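You operate a simulated robot arm through the tools that you are given. There is no shell and no other tool.

You run a simulated robot arm. Do the job below in one go: nothing can be reset, and whatever is moved stays where it is left.

Task
Press the cap onto the streaky pink bottle, then shake it till the colour is even.
Fine: use the cap press; slide out again, bottle into the blue tray; leave the other bottles.
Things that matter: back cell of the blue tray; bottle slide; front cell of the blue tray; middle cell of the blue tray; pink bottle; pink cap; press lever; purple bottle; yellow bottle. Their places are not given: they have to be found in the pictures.

The check looks at the end state, three seconds after you hand in, the way a careful person would. Anything else that was tipped, shoved, dropped, spilled or broken makes it a failure. Lids that push on must go on centred and level and be pressed home; caps that screw on are set level and turned clockwise until they are tight.

Robot
A 5-joint arm with a two-finger parallel gripper, fixed in place. Base frame: the origin is at the foot of the arm, x ahead of it, y to its left, z up; the work surface is at about z = 0.77. Readings come in m, degrees, newtons and seconds.
It reaches about 1.134 m from its shoulder. Its first joint turns from -149.0 to 149.0 degrees. Payload 1.57 kg.
The TCP is the grasp point between the finger pads, 0.03 m short of the fingertips. In the tool frame z runs along the fingers and y along their closing line. The gripper opens to 0.11 m. The fingers are 0.024 m wide and 0.012 m thick; the gripper's body (0.048 by 0.112 m) begins 0.078 m behind the TCP.
Orientation is that of the tool frame in the base frame, as [roll, pitch, yaw] about the fixed x, y, z axes, in that order (R = Rz(yaw) Ry(pitch) Rx(roll)). With the fingers straight down and closing along the base's y, the tool's x points along the base's -x, its y along +y and its z along -z.

Tools
- The arm moves only by the tool drive_tool. Its argument "series" is a list of rows, each a list of 7 numbers: the shift along the tool's x, y, z in m, then the turn, a rotation vector about the tool's x, y, z in degrees, then the finger opening in m, from 0 to 0.11. In form: [[dx, dy, dz, wx, wy, wz, grip], ...]. A call has 1 to 20 rows; each row shifts and turns the commanded pose from where the row before left it, along the tool's axes as they then stand. Rows are played at 5 a second. More than 0.05 m and 8.6 degrees between two rows, or a gripper value outside its range, and nothing of the call is played. Where a pose cannot be reached the arm comes as near as it can. A force on the tool above 40 N (or 10 N above the force at the start of the call, whichever is more), or a blocked arm, ends the call early, and 0.2 s more pass. Each finger travels about 0.153 m/s and halts on what it meets, pressing with about 29 N; the grip force reading is that of the motor and also rises with nothing between the fingers. The clock runs only during rows and for 0.2 s after the last one: add rows that do not move to give the fingers time. It gives the time, the measured TCP pose, the force on the tool (base axes), the opening and the grip force at its end, in the units of the frame above (readings bear some noise), with the torque about the TCP (base axes, N m) and any sound that the robot's microphone picked up, and new pictures: "pictures" is both (left out), scene, wrist or none.
- Cameras (640 x 400 px; columns grow to the right, rows downward): "scene" is fixed at [0.0499, 0.5036, 1.5522]; the picture's right is [-0.79, -0.61, 0.00], its down [-0.24, 0.31, -0.92] and it looks along [0.56, -0.73, -0.39] (base axes); focal length 343 px, centre (320, 200). "wrist" rides on the gripper at [0.07, 0.016, -0.141] in the tool frame; the picture's right is [-0.23, 0.97, 0.00], its down [-0.86, -0.20, -0.48] and it looks along [-0.47, -0.11, 0.88] (tool axes); focal length 222 px, centre (320, 200).
- move_column(by): slides the trunk up (or, below 0, down) by that many m; the arm rides with it, the base frame stays. It gives what a move gives, with no picture.
- pixel_to_xyz(camera, pixels): for up to 12 pixels [column, row] of the newest picture of that camera ("zoom" is the newest enlarged one), the place [x, y, z] in the base frame of the surface seen there, good to about 0.002 m, but the place of the scene camera against the robot may be out by one fixed shift of up to 0.012 m in any direction. It takes no simulated time.
- close_up(camera, box): a new picture of the part [left, top, right, bottom] of that camera's present view, enlarged. It takes no simulated time.
- job_done(): hands the job in; it is judged then, once.

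Open the gripper and draw the arm clear of the work before you hand the job in, unless the task says otherwise.

The tools are called after "Call:" by a JSON object that holds its "api" and its "payload". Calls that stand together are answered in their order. drive_tool: Moves the arm, as the interface text tells. Its arguments: {"type":"object","properties":{"series":{"type":"array"},"pictures":{"type":"string","enum":["both","scene","wrist","none"]}},"required":["series"]} The other tools are called the same way: move_column (by) slides the trunk up or down; pixel_to_xyz (camera, pixels) gives the place of the surface under pixels of a picture; close_up (camera, box) takes an enlarged picture of a part of a camera's view; job_done () hands the job in.

At the start:

```text
time: 0.0
ee_pos: [0.4796, -0.3434, 1.2074]
orientation: [-179.9, 0.0, 179.9]
ft_force: [0.1, -1.0, 0.2]
wrist_torque: [-0.01, 0.02, -0.01]
finger_gap: 0.11
gripper_force: 0.1
trunk travel left (down, up): [-0.94, 0.03]
```

scene: 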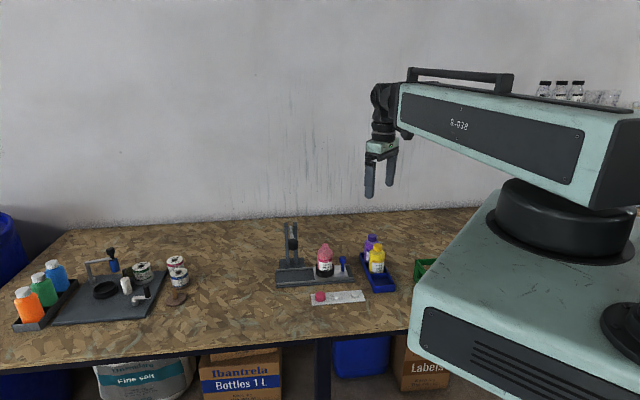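
wrist: 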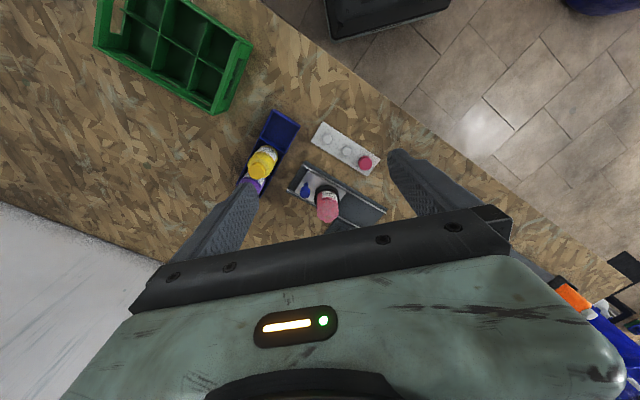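

The scene shows the press near (290,250), the pink bottle near (325,262), the cap near (320,297) and the blue tray near (375,265). I'll take enlarged views to learn the details.

Call:
{"api": "close_up", "payload": {"camera": "scene", "box": [260, 210, 420, 310]}}

Call:
{"api": "close_up", "payload": {"camera": "wrist", "box": [220, 90, 420, 240]}}

```text
4.00 times, centred on (340, 260) of scene
```

zoom: 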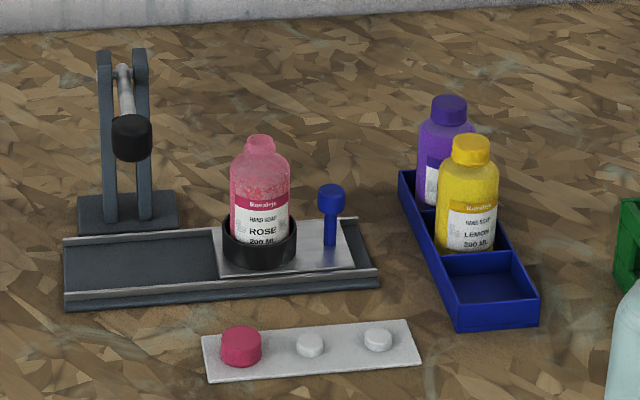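

```text
2.67 times, centred on (320, 165) of wrist
```

zoom: 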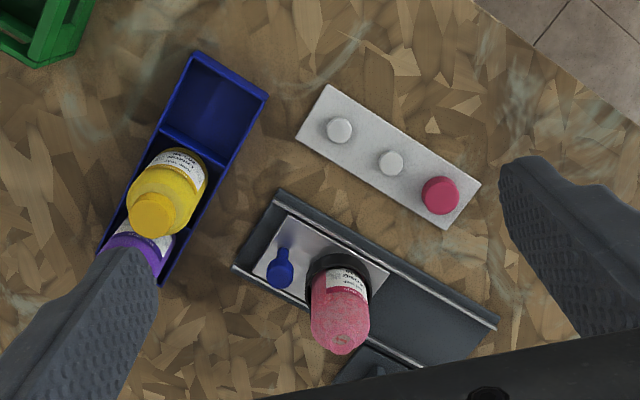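

The wrist zoom shows the cap at (440,193), blue slide knob (280,268), bottle (340,320) and tray. I query these places.

Call:
{"api": "pixel_to_xyz", "payload": {"camera": "zoom", "pixels": [[440, 193], [341, 128], [390, 161], [330, 90], [478, 185], [278, 272], [283, 243], [345, 335], [215, 95], [180, 185], [150, 215], [490, 320]]}}

Call:
{"api": "close_up", "payload": {"camera": "scene", "box": [268, 215, 364, 275]}}

```text
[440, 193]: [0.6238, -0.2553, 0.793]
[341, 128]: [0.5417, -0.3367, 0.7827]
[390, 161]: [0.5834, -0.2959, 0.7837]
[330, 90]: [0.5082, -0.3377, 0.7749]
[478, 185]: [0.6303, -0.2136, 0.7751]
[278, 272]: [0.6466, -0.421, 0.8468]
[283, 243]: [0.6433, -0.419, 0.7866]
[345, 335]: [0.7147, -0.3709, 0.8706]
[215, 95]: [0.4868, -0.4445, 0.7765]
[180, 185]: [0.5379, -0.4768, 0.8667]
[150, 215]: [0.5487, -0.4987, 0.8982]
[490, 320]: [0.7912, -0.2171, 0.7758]
```

```text
6.67 times, centred on (316, 245) of scene
```

zoom: 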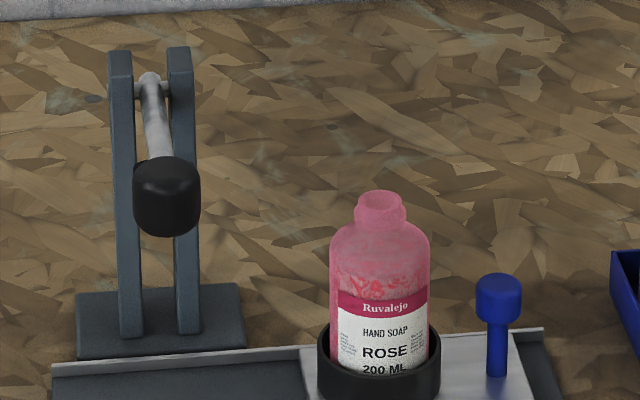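

The lever's black end is at zoom (168,195), its pivot at (150,85), and the posts stand on a foot at (160,320). I query their places from the scene zoom.

Call:
{"api": "pixel_to_xyz", "payload": {"camera": "zoom", "pixels": [[168, 165], [168, 210], [145, 200], [195, 200], [155, 110], [148, 80], [120, 55], [180, 55], [100, 320], [225, 320], [380, 200], [500, 285]]}}

Call:
{"api": "close_up", "payload": {"camera": "scene", "box": [268, 250, 364, 310]}}

```text
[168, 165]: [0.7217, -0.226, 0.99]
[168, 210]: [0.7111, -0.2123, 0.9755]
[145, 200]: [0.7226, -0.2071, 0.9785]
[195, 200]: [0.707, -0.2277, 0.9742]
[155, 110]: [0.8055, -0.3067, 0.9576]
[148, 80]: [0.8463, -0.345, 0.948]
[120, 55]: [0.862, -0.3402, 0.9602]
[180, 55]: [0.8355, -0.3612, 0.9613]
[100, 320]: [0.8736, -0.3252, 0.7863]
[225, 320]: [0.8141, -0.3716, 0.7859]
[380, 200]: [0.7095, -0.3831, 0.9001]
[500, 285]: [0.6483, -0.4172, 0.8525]
```

```text
6.67 times, centred on (316, 280) of scene
```

zoom: 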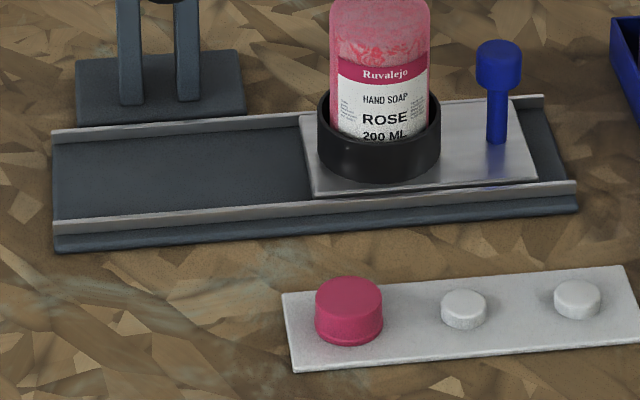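

This zoom shows the track, slide plate and cap holder clearly. I query the track ends, plate corners, the cap and its plate.

Call:
{"api": "pixel_to_xyz", "payload": {"camera": "zoom", "pixels": [[55, 228], [575, 186], [52, 133], [543, 98], [303, 115], [313, 193], [508, 103], [535, 178], [349, 290], [349, 335], [320, 110], [438, 110]]}}

Call:
{"api": "close_up", "payload": {"camera": "wrist", "box": [280, 110, 400, 230]}}

```text
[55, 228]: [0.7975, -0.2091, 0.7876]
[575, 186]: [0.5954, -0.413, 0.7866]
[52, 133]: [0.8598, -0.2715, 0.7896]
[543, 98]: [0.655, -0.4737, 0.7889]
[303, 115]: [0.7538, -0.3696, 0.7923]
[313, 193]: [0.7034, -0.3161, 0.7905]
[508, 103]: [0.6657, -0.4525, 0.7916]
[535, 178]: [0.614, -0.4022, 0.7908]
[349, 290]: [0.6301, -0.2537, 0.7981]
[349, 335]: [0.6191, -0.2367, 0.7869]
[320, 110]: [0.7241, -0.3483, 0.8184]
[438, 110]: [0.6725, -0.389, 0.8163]
```

```text
3.33 times, centred on (340, 170) of wrist
```

zoom: 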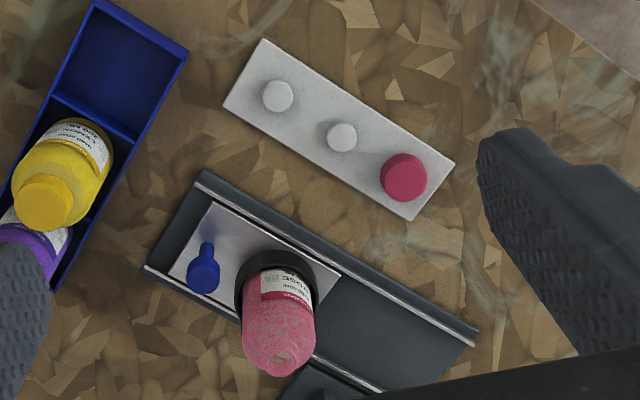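

Rail runs at 45° (direction about [0.707,0.707]); the bottle must travel about 0.12 m to sit under the lever. I lower the gripper to a safe height to get an accurate wrist-camera view.

Call:
{"api": "drive_tool", "payload": {"series": [[-0.02, 0, 0.03, 0, 0, 0, 0.11], [-0.02, 0, 0.04, 0, 0, 0, 0.11], [-0.02, 0.01, 0.04, 0, 0, 0, 0.11], [0, 0.01, 0.04, 0, 0, 0, 0.11], [0, 0, 0, 0, 0, 0, 0.11]], "pictures": "both"}}

```text
time: 1.2
ee_pos: [0.5383, -0.3271, 1.207]
orientation: [180.0, 0.0, 179.9]
ft_force: [-0.5, -0.5, 0.9]
wrist_torque: [-0.02, 0.05, 0.07]
finger_gap: 0.11
gripper_force: 0.1
out of reach, approached as far as the arm can: row 1, 2, 3, 4
trunk travel left (down, up): [-0.94, 0.03]
```

scene: 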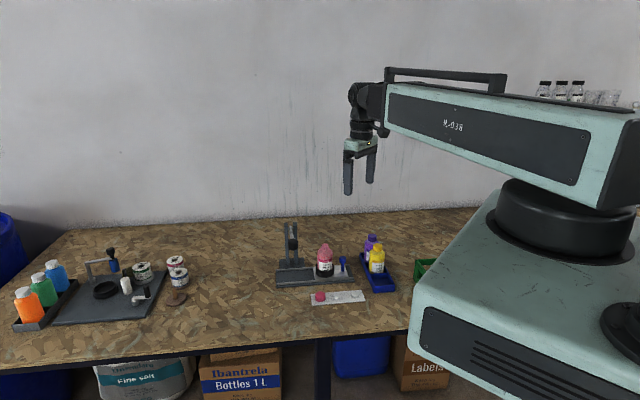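
wrist: 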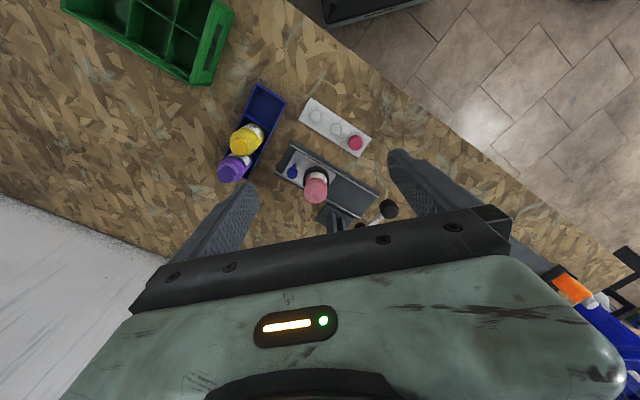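

The arm cannot go lower on its own at this reach, so the trunk has to go down. Before that I check where the table's edge and the robot's body lie.

Call:
{"api": "pixel_to_xyz", "payload": {"camera": "wrist", "pixels": [[300, 20], [350, 62], [450, 140], [500, 185], [100, 20], [80, 10], [210, 70], [355, 142], [315, 190], [389, 208], [335, 20], [380, 5]]}}

Call:
{"api": "pixel_to_xyz", "payload": {"camera": "scene", "pixels": [[470, 250], [500, 310], [430, 300], [560, 200], [620, 270], [450, 90], [580, 150], [410, 325], [100, 345], [400, 330], [560, 360], [600, 180]]}}

```text
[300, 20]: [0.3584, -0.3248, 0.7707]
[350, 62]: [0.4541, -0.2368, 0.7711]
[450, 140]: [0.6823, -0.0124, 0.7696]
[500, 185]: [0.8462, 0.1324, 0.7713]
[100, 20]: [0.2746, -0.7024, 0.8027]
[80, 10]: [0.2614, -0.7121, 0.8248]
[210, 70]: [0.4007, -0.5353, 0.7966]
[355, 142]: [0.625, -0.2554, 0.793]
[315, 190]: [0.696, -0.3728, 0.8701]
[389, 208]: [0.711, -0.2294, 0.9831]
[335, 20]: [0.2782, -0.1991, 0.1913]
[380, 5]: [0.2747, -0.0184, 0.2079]
```

```text
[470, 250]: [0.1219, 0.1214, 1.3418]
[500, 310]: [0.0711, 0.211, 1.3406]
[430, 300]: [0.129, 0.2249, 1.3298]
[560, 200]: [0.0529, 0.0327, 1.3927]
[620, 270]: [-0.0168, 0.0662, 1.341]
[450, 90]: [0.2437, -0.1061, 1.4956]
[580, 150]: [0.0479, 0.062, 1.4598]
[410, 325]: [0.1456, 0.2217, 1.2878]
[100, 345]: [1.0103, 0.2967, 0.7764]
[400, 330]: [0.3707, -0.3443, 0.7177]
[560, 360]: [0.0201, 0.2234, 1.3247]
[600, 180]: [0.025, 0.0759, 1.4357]
```

The table edge line is well clear of the trunk body, so lowering is safe; nothing lies under the gripper below z≈1.0. I lower the trunk by 0.2 m.

Call:
{"api": "move_column", "payload": {"by": -0.2}}

```text
time: 3.4
ee_pos: [0.5382, -0.3274, 1.0056]
orientation: [-180.0, 0.0, -180.0]
ft_force: [0.9, 0.2, 0.3]
wrist_torque: [-0.02, 0.01, 0.02]
finger_gap: 0.1102
gripper_force: 0.0
trunk travel left (down, up): [-0.74, 0.23]
```

Trunk is down 0.2 m and the TCP is at z≈1.006. I take pictures with a still row to measure from here.

Call:
{"api": "drive_tool", "payload": {"series": [[0, 0, 0, 0, 0, 0, 0.11]], "pictures": "both"}}

```text
time: 3.8
ee_pos: [0.5388, -0.3271, 1.0061]
orientation: [180.0, 0.0, 179.9]
ft_force: [0.3, 0.0, -1.2]
wrist_torque: [0.0, 0.01, 0.02]
finger_gap: 0.1099
gripper_force: 0.1
trunk travel left (down, up): [-0.74, 0.23]
```

scene: 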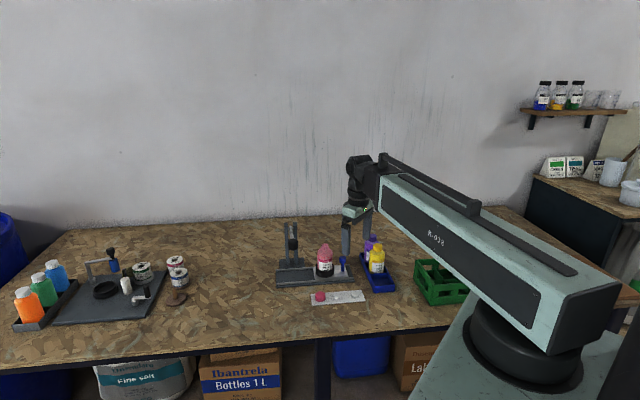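
wrist: 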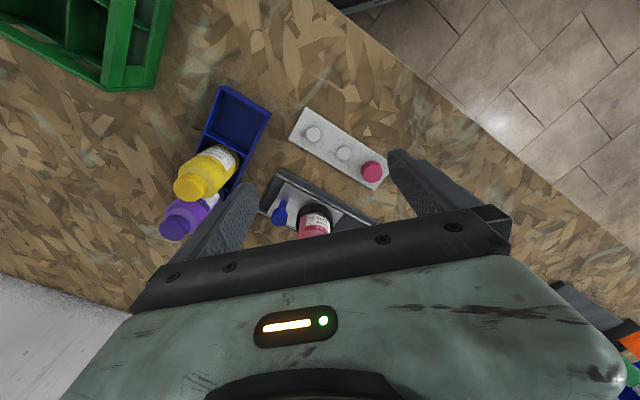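

The wrist view now shows cap (371,171), tray, knob (281,210) larger. I enlarge it and measure.

Call:
{"api": "close_up", "payload": {"camera": "wrist", "box": [240, 90, 400, 240]}}

Call:
{"api": "pixel_to_xyz", "payload": {"camera": "wrist", "pixels": [[372, 169], [362, 169], [382, 169], [372, 178], [313, 133], [344, 153], [279, 214], [283, 203], [222, 88], [270, 112], [236, 148], [206, 135]]}}

```text
2.67 times, centred on (320, 165) of wrist
```

zoom: 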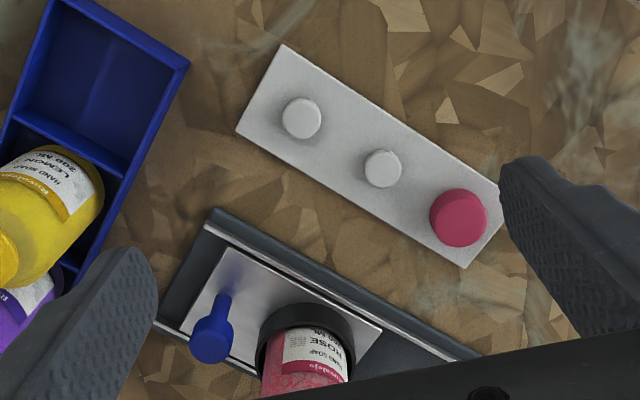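

```text
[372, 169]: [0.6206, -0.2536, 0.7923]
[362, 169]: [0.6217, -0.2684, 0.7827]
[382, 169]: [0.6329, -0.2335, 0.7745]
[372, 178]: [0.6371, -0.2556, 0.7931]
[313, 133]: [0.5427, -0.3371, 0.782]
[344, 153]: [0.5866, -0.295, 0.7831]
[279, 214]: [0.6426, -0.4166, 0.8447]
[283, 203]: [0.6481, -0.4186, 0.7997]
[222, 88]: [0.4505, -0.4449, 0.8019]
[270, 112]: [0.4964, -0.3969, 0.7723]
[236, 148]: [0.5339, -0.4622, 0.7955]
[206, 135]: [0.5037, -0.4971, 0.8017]
```

I measure the cap's rim, tray edges and slide details in this zoom.

Call:
{"api": "pixel_to_xyz", "payload": {"camera": "zoom", "pixels": [[434, 218], [484, 212], [460, 192], [460, 242], [460, 217], [441, 200], [475, 235], [55, 5], [187, 65], [130, 172], [15, 120], [95, 70]]}}

Call:
{"api": "close_up", "payload": {"camera": "wrist", "box": [340, 140, 420, 200]}}

```text
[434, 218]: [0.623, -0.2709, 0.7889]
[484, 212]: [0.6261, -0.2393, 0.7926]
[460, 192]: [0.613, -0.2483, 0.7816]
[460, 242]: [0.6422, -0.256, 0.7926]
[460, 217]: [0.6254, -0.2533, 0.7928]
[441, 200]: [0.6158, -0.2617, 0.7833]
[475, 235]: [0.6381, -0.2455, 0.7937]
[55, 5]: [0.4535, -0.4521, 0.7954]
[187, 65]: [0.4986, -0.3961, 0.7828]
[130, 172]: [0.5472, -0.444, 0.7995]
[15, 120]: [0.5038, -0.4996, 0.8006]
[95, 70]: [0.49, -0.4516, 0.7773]
```

```text
6.67 times, centred on (380, 170) of wrist
```

zoom: 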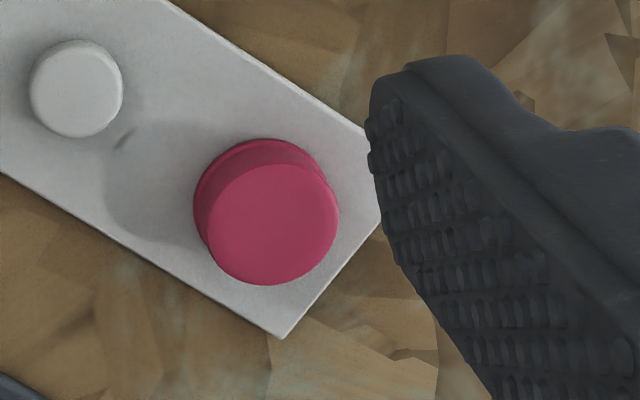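

The cap's top face centre is near zoom (272,222) with edges at x 208–336 and y 162–283. I query these.

Call:
{"api": "pixel_to_xyz", "payload": {"camera": "zoom", "pixels": [[272, 222], [212, 222], [334, 222], [272, 168], [272, 281], [240, 148], [200, 195], [150, 180], [330, 160], [80, 85]]}}

```text
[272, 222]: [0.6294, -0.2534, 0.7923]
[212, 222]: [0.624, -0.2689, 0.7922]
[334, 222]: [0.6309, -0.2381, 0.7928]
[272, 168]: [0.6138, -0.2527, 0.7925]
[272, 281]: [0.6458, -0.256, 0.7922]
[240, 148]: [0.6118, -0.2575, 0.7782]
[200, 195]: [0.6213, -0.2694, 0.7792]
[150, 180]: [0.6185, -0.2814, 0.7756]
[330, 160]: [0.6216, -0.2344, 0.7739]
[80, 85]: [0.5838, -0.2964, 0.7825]
```

The cap's centre is about (0.629,-0.2535), top z 0.7925, 32 mm wide. Next I shift the hand forward at this height to see the bottle mouth with the wrist camera, testing a small upward move too.

Call:
{"api": "drive_tool", "payload": {"series": [[-0.03, -0.01, -0.01, 0, 0, 0, 0.11], [-0.03, -0.01, -0.01, 0, 0, 0, 0.11], [-0.03, -0.01, 0, 0, 0, 0, 0.11], [0, 0, 0, 0, 0, 0, 0.11]], "pictures": "both"}}

```text
time: 4.8
ee_pos: [0.6289, -0.355, 1.0061]
orientation: [180.0, 0.1, -180.0]
ft_force: [0.2, 0.4, -0.6]
wrist_torque: [-0.01, 0.04, -0.02]
finger_gap: 0.1098
gripper_force: 0.0
out of reach, approached as far as the arm can: row 1, 2
trunk travel left (down, up): [-0.74, 0.23]
```

scene: 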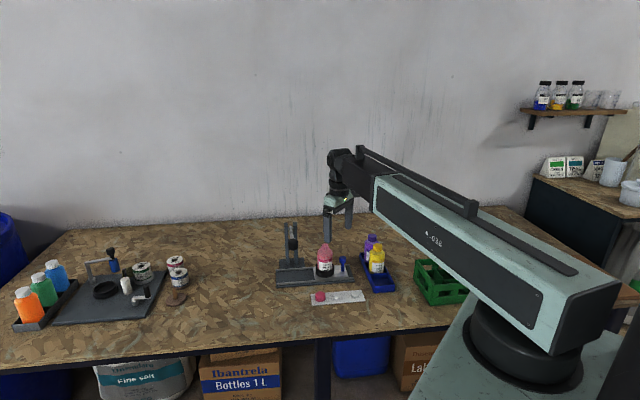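
wrist: 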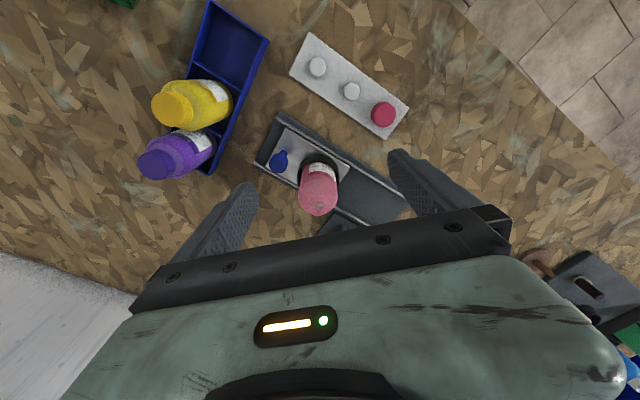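

Height is set only by the trunk; horizontal moves work fully. The bottle mouth is now visible at about (318,207) in the wrist view, so I enlarge it.

Call:
{"api": "close_up", "payload": {"camera": "wrist", "box": [280, 150, 360, 230]}}

Call:
{"api": "pixel_to_xyz", "payload": {"camera": "wrist", "pixels": [[318, 207], [383, 112], [383, 117], [278, 162], [278, 156], [255, 160], [352, 92], [318, 67], [266, 40], [212, 5], [243, 88], [208, 172]]}}

```text
5.00 times, centred on (320, 190) of wrist
```

zoom: 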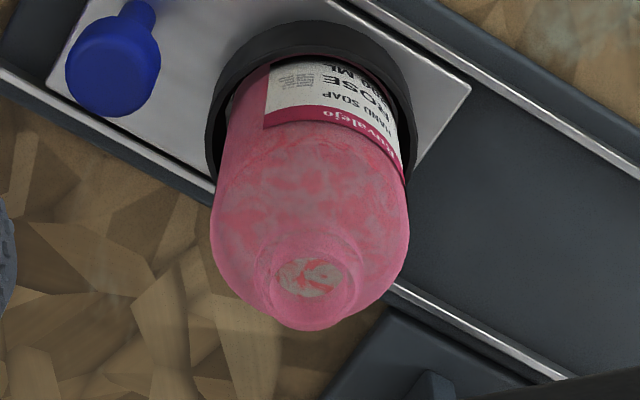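

```text
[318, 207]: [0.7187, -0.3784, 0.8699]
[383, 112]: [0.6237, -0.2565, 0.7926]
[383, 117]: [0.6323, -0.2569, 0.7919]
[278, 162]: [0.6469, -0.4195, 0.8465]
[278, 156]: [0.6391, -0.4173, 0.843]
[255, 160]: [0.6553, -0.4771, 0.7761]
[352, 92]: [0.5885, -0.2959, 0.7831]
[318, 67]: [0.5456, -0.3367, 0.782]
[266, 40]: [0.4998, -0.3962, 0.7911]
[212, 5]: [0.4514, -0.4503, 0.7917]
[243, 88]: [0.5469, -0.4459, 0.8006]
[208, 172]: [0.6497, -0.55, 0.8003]
```

The mouth ring is around zoom (310,277). I query points on the ring and on the slide parts.

Call:
{"api": "pixel_to_xyz", "payload": {"camera": "zoom", "pixels": [[268, 277], [353, 277], [310, 250], [310, 306], [285, 256], [335, 256], [285, 298], [338, 298], [310, 320], [260, 270], [215, 230], [405, 230]]}}

Call:
{"api": "close_up", "payload": {"camera": "wrist", "box": [300, 190, 340, 220]}}

```text
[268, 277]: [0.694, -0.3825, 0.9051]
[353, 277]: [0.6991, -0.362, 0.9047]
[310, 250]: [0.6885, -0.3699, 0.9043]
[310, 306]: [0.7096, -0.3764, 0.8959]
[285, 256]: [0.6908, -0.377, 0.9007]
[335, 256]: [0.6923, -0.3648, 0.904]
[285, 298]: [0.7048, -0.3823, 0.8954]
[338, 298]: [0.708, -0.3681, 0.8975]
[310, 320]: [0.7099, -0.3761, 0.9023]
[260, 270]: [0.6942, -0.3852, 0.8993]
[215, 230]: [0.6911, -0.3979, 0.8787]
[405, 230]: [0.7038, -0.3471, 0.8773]
```

```text
13.33 times, centred on (320, 205) of wrist
```

zoom: 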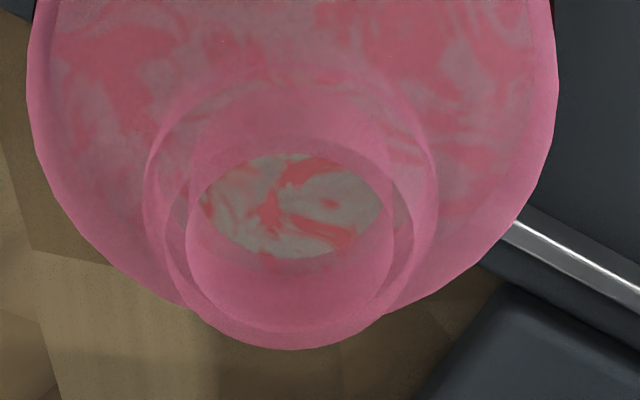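

The neck's top rim and a lower collar are visible in this larger zoom. I query points around each outline.

Call:
{"api": "pixel_to_xyz", "payload": {"camera": "zoom", "pixels": [[192, 240], [388, 240], [290, 344], [290, 90], [155, 190], [430, 190], [170, 130], [410, 130], [290, 75], [220, 320], [360, 320], [290, 300]]}}

```text
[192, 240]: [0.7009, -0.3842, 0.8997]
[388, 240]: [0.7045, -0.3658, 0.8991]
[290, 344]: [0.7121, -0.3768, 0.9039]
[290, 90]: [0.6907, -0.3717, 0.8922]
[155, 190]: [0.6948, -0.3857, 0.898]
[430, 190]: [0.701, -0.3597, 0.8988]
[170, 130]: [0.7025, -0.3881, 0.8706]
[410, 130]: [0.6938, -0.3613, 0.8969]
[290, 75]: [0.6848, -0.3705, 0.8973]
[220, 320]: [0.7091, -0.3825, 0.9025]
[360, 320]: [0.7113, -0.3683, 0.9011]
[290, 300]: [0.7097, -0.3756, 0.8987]
```

The mouth's centre comes to about (0.6995,-0.3727), rim z≈0.904. Now I move over the cap at (0.629,-0.2537) with the fingers set to 60 mm.

Call:
{"api": "drive_tool", "payload": {"series": [[0, 0.04, 0, 0, 0, 0, 0.08], [0, 0.04, 0, 0, 0, 0, 0.06], [0, 0.0213, 0, 0, 0, 0, 0.06], [0, 0, 0, 0, 0, 0, 0.06]], "pictures": "both"}}

```text
time: 5.8
ee_pos: [0.6291, -0.2577, 1.0067]
orientation: [180.0, 0.0, 180.0]
ft_force: [-0.6, -0.1, 0.2]
wrist_torque: [0.02, 0.01, -0.01]
finger_gap: 0.0601
gripper_force: 0.0
trunk travel left (down, up): [-0.74, 0.23]
```

scene: 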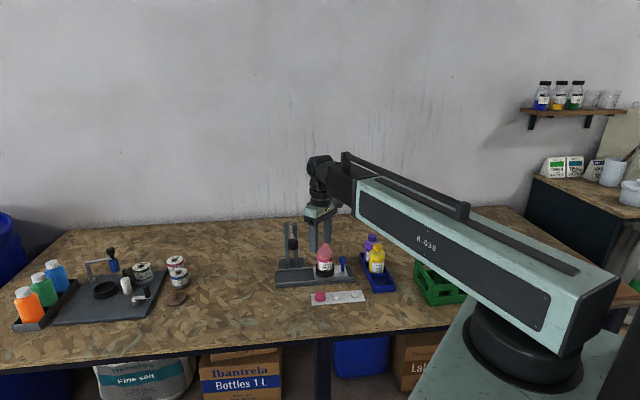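
wrist: 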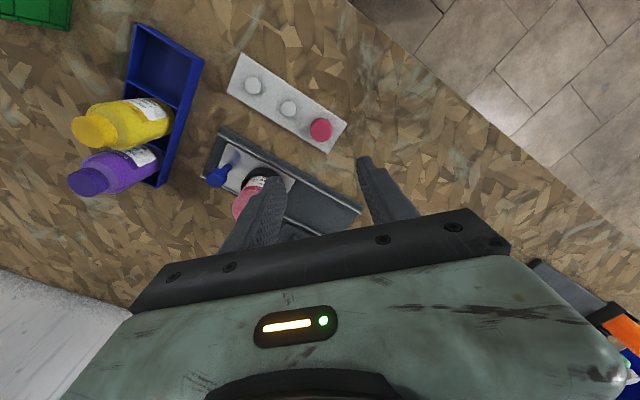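

The arm reads y -0.2577, short of -0.2537. I wait a moment and then lower the trunk about halfway to re-measure the cap more closely.

Call:
{"api": "drive_tool", "payload": {"series": [[0, 0, 0, 0, 0, 0, 0.06], [0, 0, 0, 0, 0, 0, 0.06]], "pictures": "none"}}

Call:
{"api": "move_column", "payload": {"by": -0.1}}

Call:
{"api": "drive_tool", "payload": {"series": [[0, 0, 0, 0, 0, 0, 0.06]], "pictures": "both"}}

```text
time: 6.4
ee_pos: [0.6282, -0.2563, 1.0073]
orientation: [-179.9, 0.0, -179.9]
ft_force: [0.0, 0.1, 0.4]
wrist_torque: [0.0, 0.0, -0.02]
finger_gap: 0.0602
gripper_force: 0.2
trunk travel left (down, up): [-0.74, 0.23]
```

```text
time: 7.7
ee_pos: [0.6285, -0.2558, 0.9072]
orientation: [-180.0, 0.0, -179.9]
ft_force: [-0.2, -0.6, 0.2]
wrist_torque: [0.02, 0.01, -0.03]
finger_gap: 0.0599
gripper_force: 0.0
trunk travel left (down, up): [-0.64, 0.33]
```

```text
time: 8.1
ee_pos: [0.6283, -0.2567, 0.9056]
orientation: [180.0, -0.1, -180.0]
ft_force: [-1.0, 0.2, 1.0]
wrist_torque: [0.03, 0.0, 0.01]
finger_gap: 0.0603
gripper_force: 0.1
trunk travel left (down, up): [-0.64, 0.33]
```

scene: 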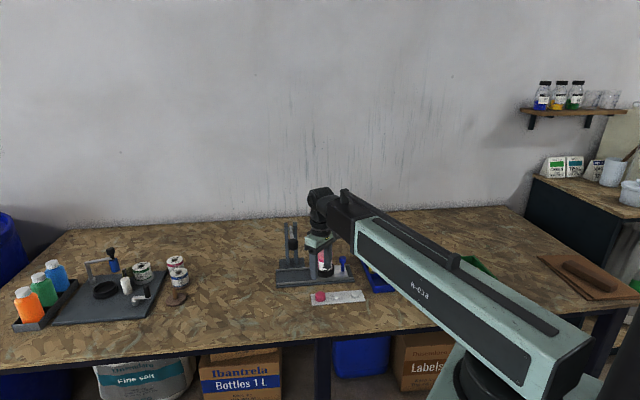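
wrist: 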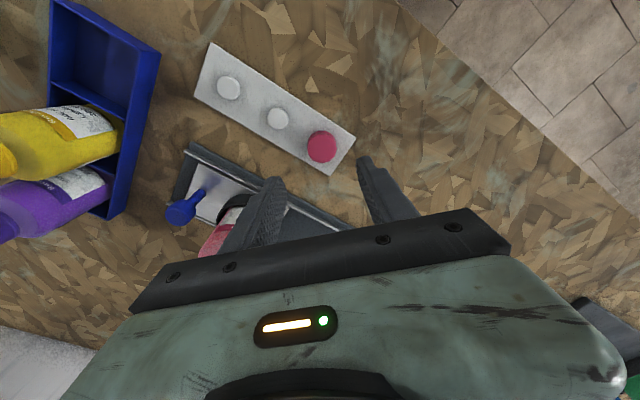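

Cap is at wrist (321,147). I enlarge and measure its top face again from this lower height.

Call:
{"api": "close_up", "payload": {"camera": "wrist", "box": [281, 122, 361, 172]}}

```text
8.00 times, centred on (321, 147) of wrist
```

zoom: 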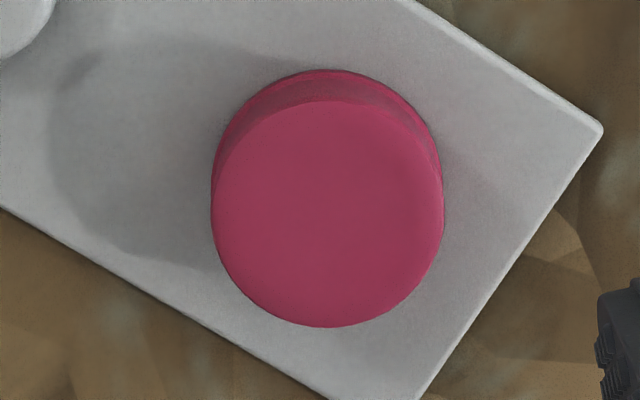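

The cap's top face spans x 212–443, y 100–327 in this zoom; I query centre and near-edge points.

Call:
{"api": "pixel_to_xyz", "payload": {"camera": "zoom", "pixels": [[328, 213], [218, 213], [438, 213], [328, 107], [328, 320], [250, 140], [410, 140], [250, 290], [410, 290], [320, 85], [150, 150], [500, 180]]}}

```text
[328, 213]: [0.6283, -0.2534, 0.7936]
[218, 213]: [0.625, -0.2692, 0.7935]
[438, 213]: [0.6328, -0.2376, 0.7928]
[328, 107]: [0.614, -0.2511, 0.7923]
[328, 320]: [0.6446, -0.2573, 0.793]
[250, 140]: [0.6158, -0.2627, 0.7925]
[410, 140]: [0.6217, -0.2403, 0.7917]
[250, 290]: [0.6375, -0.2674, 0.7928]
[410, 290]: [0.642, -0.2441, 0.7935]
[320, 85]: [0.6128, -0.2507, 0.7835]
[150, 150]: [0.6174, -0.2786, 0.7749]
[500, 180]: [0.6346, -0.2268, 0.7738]
```

Cap centre is (0.629,-0.2537) and the TCP reads (0.6284,-0.2563), so I nudge +2.6 mm in y and lower most of the way.

Call:
{"api": "drive_tool", "payload": {"series": [[-0.0007, 0.0026, 0, 0, 0, 0, 0.06], [0, 0, 0, 0, 0, 0, 0.06], [0, 0, 0, 0, 0, 0, 0.06]], "pictures": "none"}}

Call:
{"api": "move_column", "payload": {"by": -0.08}}

Call:
{"api": "drive_tool", "payload": {"series": [[0, 0, 0, 0, 0, 0, 0.06]], "pictures": "both"}}

```text
time: 8.9
ee_pos: [0.6289, -0.2546, 0.9058]
orientation: [180.0, 0.0, -179.9]
ft_force: [0.1, -0.8, -0.3]
wrist_torque: [0.02, 0.05, -0.03]
finger_gap: 0.0599
gripper_force: 0.3
trunk travel left (down, up): [-0.64, 0.33]
```

```text
time: 10.1
ee_pos: [0.6286, -0.2546, 0.8261]
orientation: [179.9, 0.0, -180.0]
ft_force: [-0.3, 0.3, -0.3]
wrist_torque: [0.04, 0.0, 0.0]
finger_gap: 0.0604
gripper_force: 0.0
trunk travel left (down, up): [-0.56, 0.41]
```

```text
time: 10.5
ee_pos: [0.628, -0.2559, 0.8262]
orientation: [180.0, 0.1, -180.0]
ft_force: [0.0, 0.1, -0.6]
wrist_torque: [-0.02, 0.01, -0.02]
finger_gap: 0.0598
gripper_force: 0.0
trunk travel left (down, up): [-0.56, 0.41]
```

scene: 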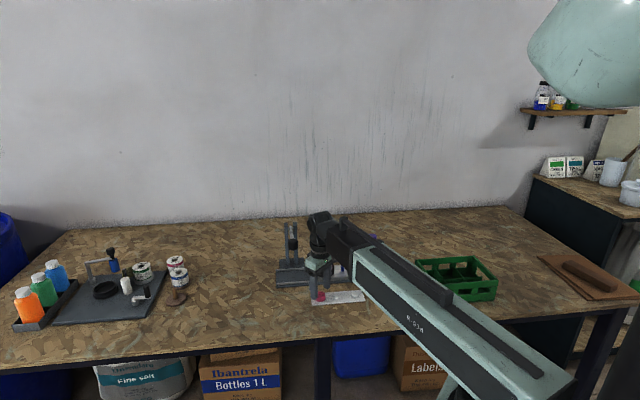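
wrist: 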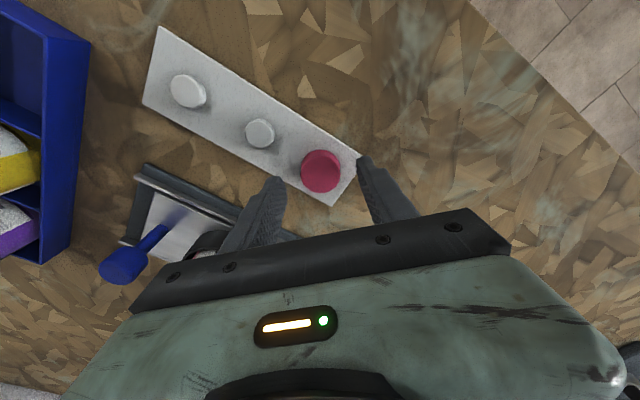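

Fingers straddle the cap evenly (tips at x≈280 and 362, cap at 321). I lower 17 mm more so the tips come just above the plate.

Call:
{"api": "drive_tool", "payload": {"series": [[-0.0007, 0.0013, 0, 0, 0, 0, 0.06], [0, 0, 0, 0, 0, 0, 0.06]], "pictures": "none"}}

Call:
{"api": "move_column", "payload": {"by": -0.017}}

Call:
{"api": "drive_tool", "payload": {"series": [[0, 0, 0, 0, 0, 0, 0.06]], "pictures": "wrist"}}

```text
time: 11.1
ee_pos: [0.6305, -0.254, 0.8265]
orientation: [179.9, 0.1, -180.0]
ft_force: [-0.8, 0.3, 0.1]
wrist_torque: [0.01, 0.04, -0.04]
finger_gap: 0.06
gripper_force: 0.1
trunk travel left (down, up): [-0.56, 0.41]
```

```text
time: 11.7
ee_pos: [0.6297, -0.2527, 0.8089]
orientation: [180.0, -0.1, 180.0]
ft_force: [-0.5, 0.9, 0.0]
wrist_torque: [-0.01, -0.02, 0.02]
finger_gap: 0.06
gripper_force: 0.0
trunk travel left (down, up): [-0.543, 0.427]
```

```text
time: 12.1
ee_pos: [0.6287, -0.2528, 0.81]
orientation: [-180.0, 0.1, -179.9]
ft_force: [-0.1, -0.6, -0.5]
wrist_torque: [0.0, 0.0, 0.01]
finger_gap: 0.06
gripper_force: 0.0
trunk travel left (down, up): [-0.543, 0.427]
```

wrist: 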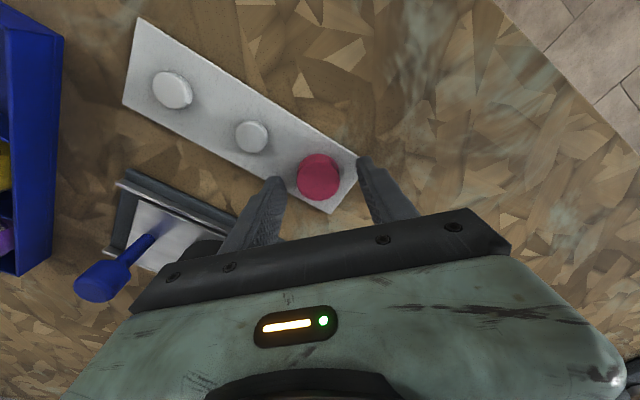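

The cap is centred between the tips and no contact force shows. I close the fingers gradually on it.

Call:
{"api": "drive_tool", "payload": {"series": [[0, 0, 0, 0, 0, 0, 0.045], [0, 0, 0, 0, 0, 0, 0.036], [0, 0, 0, 0, 0, 0, 0.03], [0, 0, 0, 0, 0, 0, 0.025], [0, 0, 0, 0, 0, 0, 0.025]], "pictures": "both"}}

```text
time: 13.3
ee_pos: [0.6308, -0.2535, 0.8092]
orientation: [-180.0, 0.1, 180.0]
ft_force: [-0.1, 0.8, -0.2]
wrist_torque: [0.0, 0.0, 0.01]
finger_gap: 0.0318
gripper_force: 28.8
trunk travel left (down, up): [-0.543, 0.427]
```

scene: 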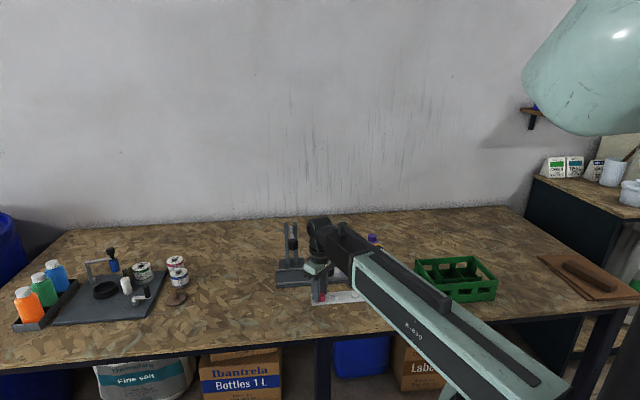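
wrist: 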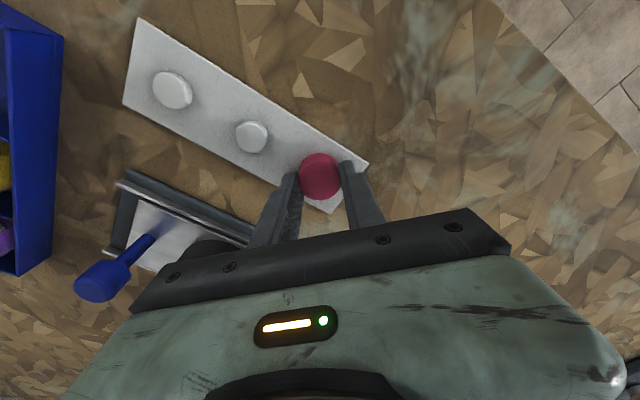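

The grip closed on 31.8 mm with firm force. I check the cap's centre relative to the TCP in the wrist image.

Call:
{"api": "close_up", "payload": {"camera": "wrist", "box": [280, 150, 360, 200]}}

Call:
{"api": "pixel_to_xyz", "payload": {"camera": "wrist", "pixels": [[320, 175], [303, 175], [337, 175], [320, 156], [320, 194], [320, 185]]}}

```text
8.00 times, centred on (320, 175) of wrist
```

zoom: 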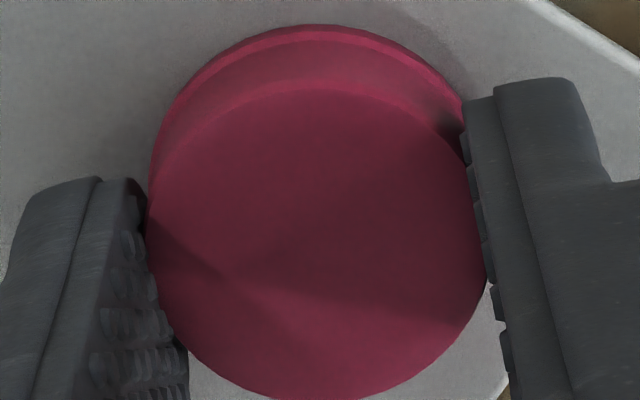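

```text
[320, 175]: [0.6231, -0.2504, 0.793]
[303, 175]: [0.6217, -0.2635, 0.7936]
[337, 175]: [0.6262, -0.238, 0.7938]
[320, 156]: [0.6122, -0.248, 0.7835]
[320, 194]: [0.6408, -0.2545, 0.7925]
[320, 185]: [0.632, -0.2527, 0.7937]
```

I query the rim points of the top face to get the cap-to-TCP offset.

Call:
{"api": "pixel_to_xyz", "payload": {"camera": "zoom", "pixels": [[318, 86], [318, 394], [318, 240], [200, 125], [430, 355], [430, 125], [210, 360], [318, 300], [318, 180]]}}

```text
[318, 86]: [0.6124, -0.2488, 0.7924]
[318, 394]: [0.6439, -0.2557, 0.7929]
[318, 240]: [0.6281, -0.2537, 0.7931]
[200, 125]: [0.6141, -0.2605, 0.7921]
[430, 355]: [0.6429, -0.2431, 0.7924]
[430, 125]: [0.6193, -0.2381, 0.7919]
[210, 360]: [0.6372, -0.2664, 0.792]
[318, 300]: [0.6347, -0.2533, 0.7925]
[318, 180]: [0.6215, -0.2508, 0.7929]
```

Cap centre relative to TCP is about (-1.6, +1.0) mm. I lift the trunk 0.165 m so the cap clears the bottle.

Call:
{"api": "move_column", "payload": {"by": 0.165}}

Call:
{"api": "drive_tool", "payload": {"series": [[0, -0.04, 0, 0, 0, 0, 0.025], [0, -0.04, 0, 0, 0, 0, 0.025], [0, -0.0402, 0, 0, 0, 0, 0.025], [0, 0, 0, 0, 0, 0, 0.025], [0, 0, 0, 0, 0, 0, 0.025]], "pictures": "both"}}

```text
time: 15.2
ee_pos: [0.63, -0.2525, 0.9743]
orientation: [179.9, -0.1, -180.0]
ft_force: [-0.4, 0.0, 0.1]
wrist_torque: [0.01, 0.01, 0.04]
finger_gap: 0.0317
gripper_force: 29.2
trunk travel left (down, up): [-0.708, 0.262]
```

```text
time: 16.4
ee_pos: [0.6298, -0.3702, 0.9757]
orientation: [-180.0, 0.0, 180.0]
ft_force: [-0.3, -0.2, 1.6]
wrist_torque: [-0.01, -0.02, 0.01]
finger_gap: 0.0318
gripper_force: 29.5
out of reach, approached as far as the arm can: row 2
trunk travel left (down, up): [-0.708, 0.262]
```

scene: 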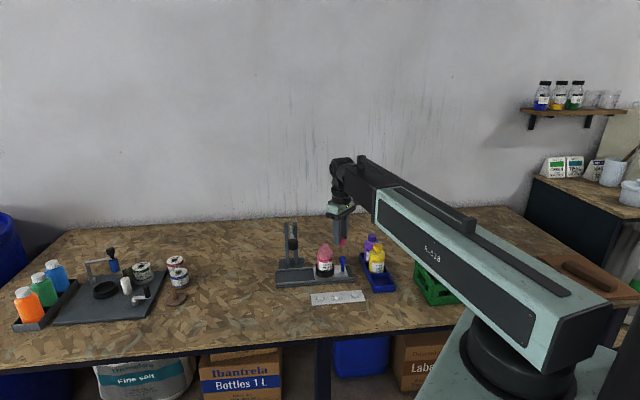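
wrist: 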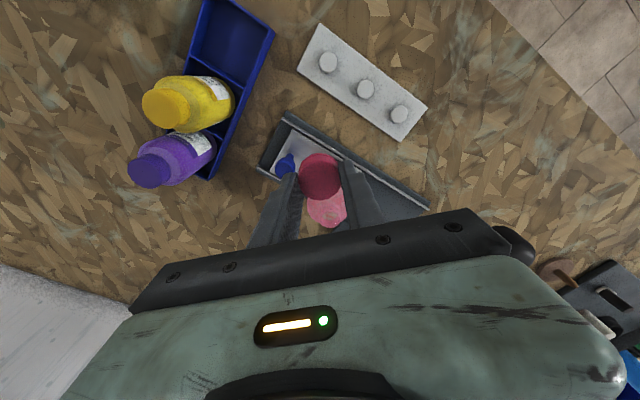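

The cap is held and its peg is bare. I move forward over the bottle mouth, aiming TCP at about (0.7011,-0.3737).

Call:
{"api": "drive_tool", "payload": {"series": [[-0.035, -0.0035, 0, 0, 0, 0, 0.025], [-0.035, 0, 0, 0, 0, 0, 0.025], [-0.001, 0, 0, 0, 0, 0, 0.025], [0, 0, 0, 0, 0, 0, 0.025], [0, 0, 0, 0, 0, 0, 0.025]], "pictures": "both"}}

Call:
{"api": "close_up", "payload": {"camera": "scene", "box": [290, 215, 354, 255]}}

Call:
{"api": "close_up", "payload": {"camera": "wrist", "box": [260, 120, 380, 220]}}

```text
time: 17.6
ee_pos: [0.7023, -0.3755, 0.9753]
orientation: [180.0, -0.1, -180.0]
ft_force: [0.0, -0.5, -0.7]
wrist_torque: [-0.06, 0.0, 0.04]
finger_gap: 0.032
gripper_force: 28.9
out of reach, approached as far as the arm can: row 1
trunk travel left (down, up): [-0.708, 0.262]
```

scene: 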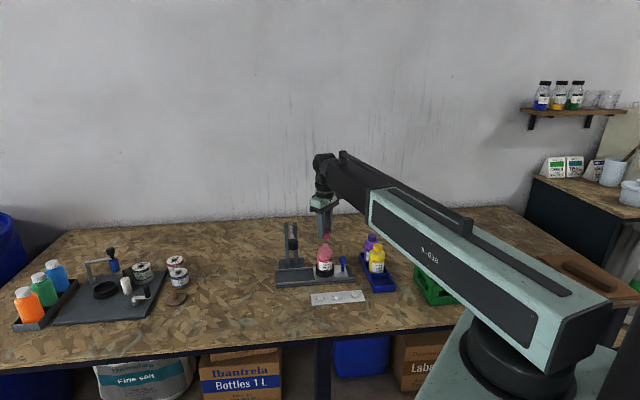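
wrist: 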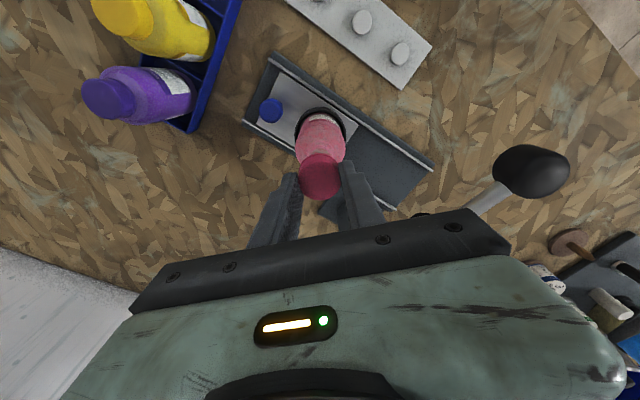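

```text
10.00 times, centred on (322, 235) of scene
```

zoom: 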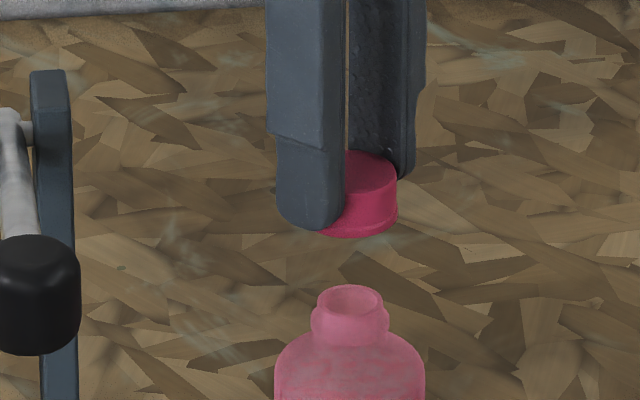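

```text
4.00 times, centred on (320, 170) of wrist
```

zoom: 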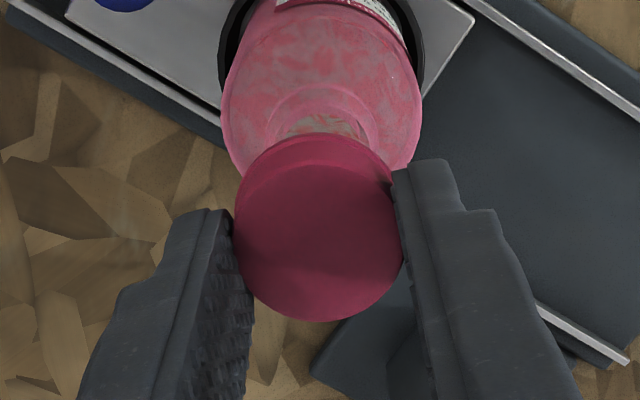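

In the scene zoom the cap (≈347) and mouth (≈350) line up horizontally; depth alignment needs numbers. I query cap and mouth points in both views.

Call:
{"api": "pixel_to_xyz", "payload": {"camera": "zoom", "pixels": [[240, 230], [400, 230], [318, 172], [318, 315], [318, 243], [270, 185], [370, 185], [265, 295], [375, 295], [290, 125], [345, 120], [320, 110]]}}

Call:
{"api": "pixel_to_xyz", "payload": {"camera": "scene", "pixels": [[329.4, 232.5], [326.5, 231.3], [325.5, 237.6], [325, 238.2], [322.2, 244.5], [328, 244.5], [325, 243.5], [325, 246.4], [325, 248], [323, 246.2], [327.5, 246.2], [329.3, 236]]}}

```text
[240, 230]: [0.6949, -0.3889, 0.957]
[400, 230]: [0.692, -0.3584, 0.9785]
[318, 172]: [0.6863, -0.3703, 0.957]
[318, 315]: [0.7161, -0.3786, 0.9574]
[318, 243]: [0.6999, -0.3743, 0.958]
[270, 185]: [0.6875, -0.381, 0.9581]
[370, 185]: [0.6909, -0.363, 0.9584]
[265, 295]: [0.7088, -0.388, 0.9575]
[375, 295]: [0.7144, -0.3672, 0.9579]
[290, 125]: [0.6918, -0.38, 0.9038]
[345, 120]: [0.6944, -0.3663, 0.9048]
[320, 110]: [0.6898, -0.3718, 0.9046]
```

```text
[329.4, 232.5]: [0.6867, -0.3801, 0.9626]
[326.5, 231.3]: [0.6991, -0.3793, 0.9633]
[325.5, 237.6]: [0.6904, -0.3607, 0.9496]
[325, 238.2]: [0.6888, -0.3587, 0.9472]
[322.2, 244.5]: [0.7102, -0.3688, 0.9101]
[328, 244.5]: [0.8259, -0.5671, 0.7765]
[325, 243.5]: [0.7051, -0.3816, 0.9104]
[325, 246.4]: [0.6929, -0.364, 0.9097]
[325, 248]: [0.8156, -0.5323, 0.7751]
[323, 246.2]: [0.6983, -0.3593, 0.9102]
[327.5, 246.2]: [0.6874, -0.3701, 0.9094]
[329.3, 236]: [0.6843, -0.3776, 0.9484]
```

Both views put the cap within about 1–2 mm of the mouth axis. I nudge (-0.8,+1.3) mm and lower 25 mm to inspect close above the rim.

Call:
{"api": "drive_tool", "payload": {"series": [[0.0008, 0.0013, 0, 0, 0, 0, 0.025], [0, 0, 0, 0, 0, 0, 0.025], [0, 0, 0, 0, 0, 0, 0.025]], "pictures": "none"}}

Call:
{"api": "move_column", "payload": {"by": -0.027}}

Call:
{"api": "drive_tool", "payload": {"series": [[0, 0, 0, 0, 0, 0, 0.025]], "pictures": "both"}}

Call:
{"api": "close_up", "payload": {"camera": "wrist", "box": [260, 120, 380, 220]}}

Call:
{"api": "close_up", "payload": {"camera": "scene", "box": [305, 225, 345, 255]}}

```text
time: 18.4
ee_pos: [0.702, -0.3749, 0.9748]
orientation: [-179.9, -0.1, -180.0]
ft_force: [0.5, -0.5, -0.5]
wrist_torque: [0.01, -0.02, 0.03]
finger_gap: 0.0318
gripper_force: 28.7
trunk travel left (down, up): [-0.708, 0.262]
```

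```text
time: 19.1
ee_pos: [0.7019, -0.3762, 0.9476]
orientation: [179.9, -0.1, 180.0]
ft_force: [0.0, 0.1, -0.1]
wrist_torque: [0.02, -0.01, 0.02]
finger_gap: 0.0318
gripper_force: 29.0
trunk travel left (down, up): [-0.681, 0.289]
```

```text
time: 19.5
ee_pos: [0.7019, -0.3752, 0.9475]
orientation: [180.0, 0.1, -179.9]
ft_force: [0.0, 0.6, 0.2]
wrist_torque: [0.01, 0.0, 0.03]
finger_gap: 0.0314
gripper_force: 29.1
trunk travel left (down, up): [-0.681, 0.289]
```

scene: 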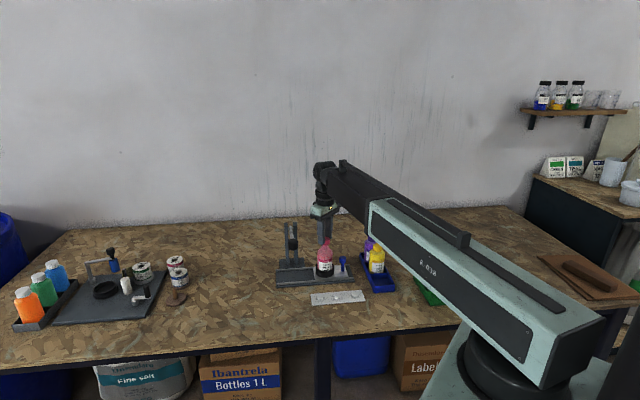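
wrist: 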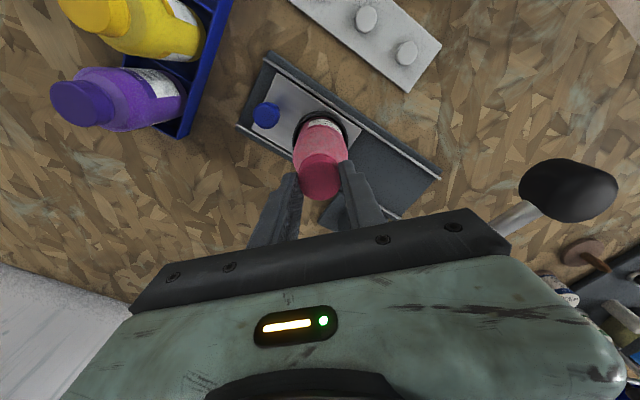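

```text
4.00 times, centred on (320, 170) of wrist
```

zoom: 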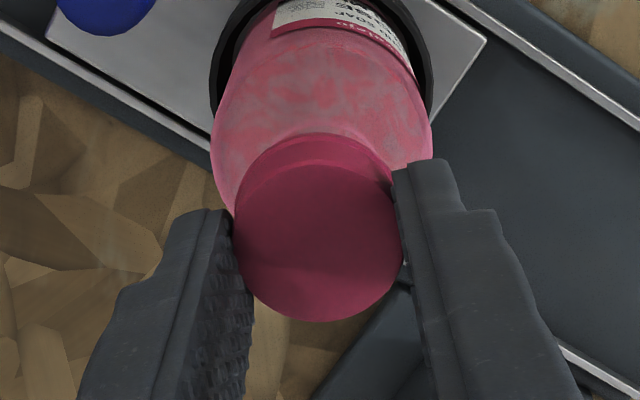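

```text
13.33 times, centred on (325, 240) of scene
```

zoom: 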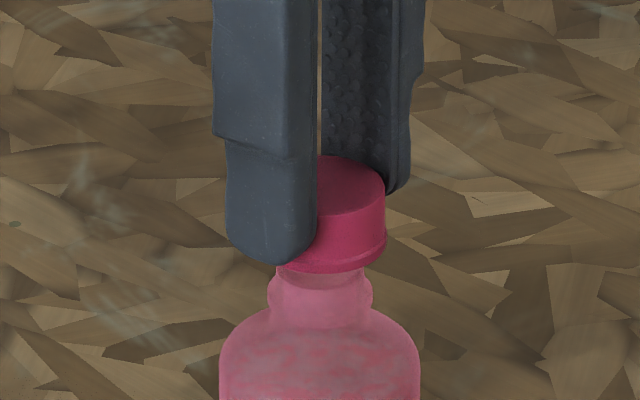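

The scene zoom suggests the cap may sit ~1–2 mm to the right of the neck axis (bottle axis x≈320, cap right edge 386). I take a closer zoom to measure this better.

Call:
{"api": "close_up", "payload": {"camera": "scene", "box": [315, 235, 335, 250]}}

```text
16.00 times, centred on (325, 242) of scene
```

zoom: 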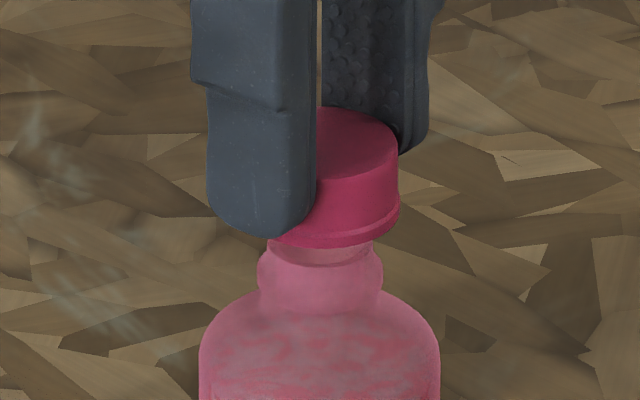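

Scale 16: bottle axis at x≈320, cap axis ≈326.5, so the cap is ~1.6 mm off to the right of the axis. I check the wrist view at greater zoom for the other direction.

Call:
{"api": "close_up", "payload": {"camera": "wrist", "box": [280, 120, 360, 200]}}

```text
5.00 times, centred on (320, 160) of wrist
```

zoom: 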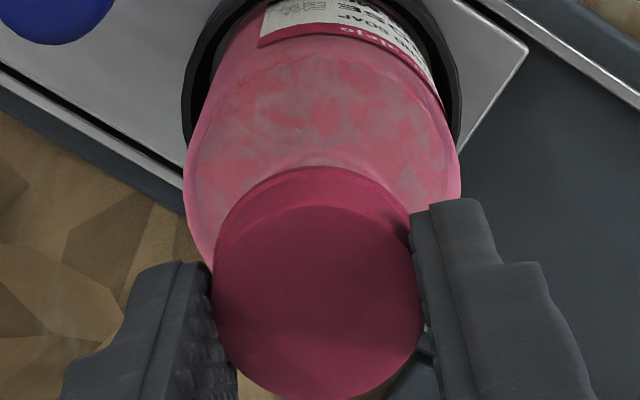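

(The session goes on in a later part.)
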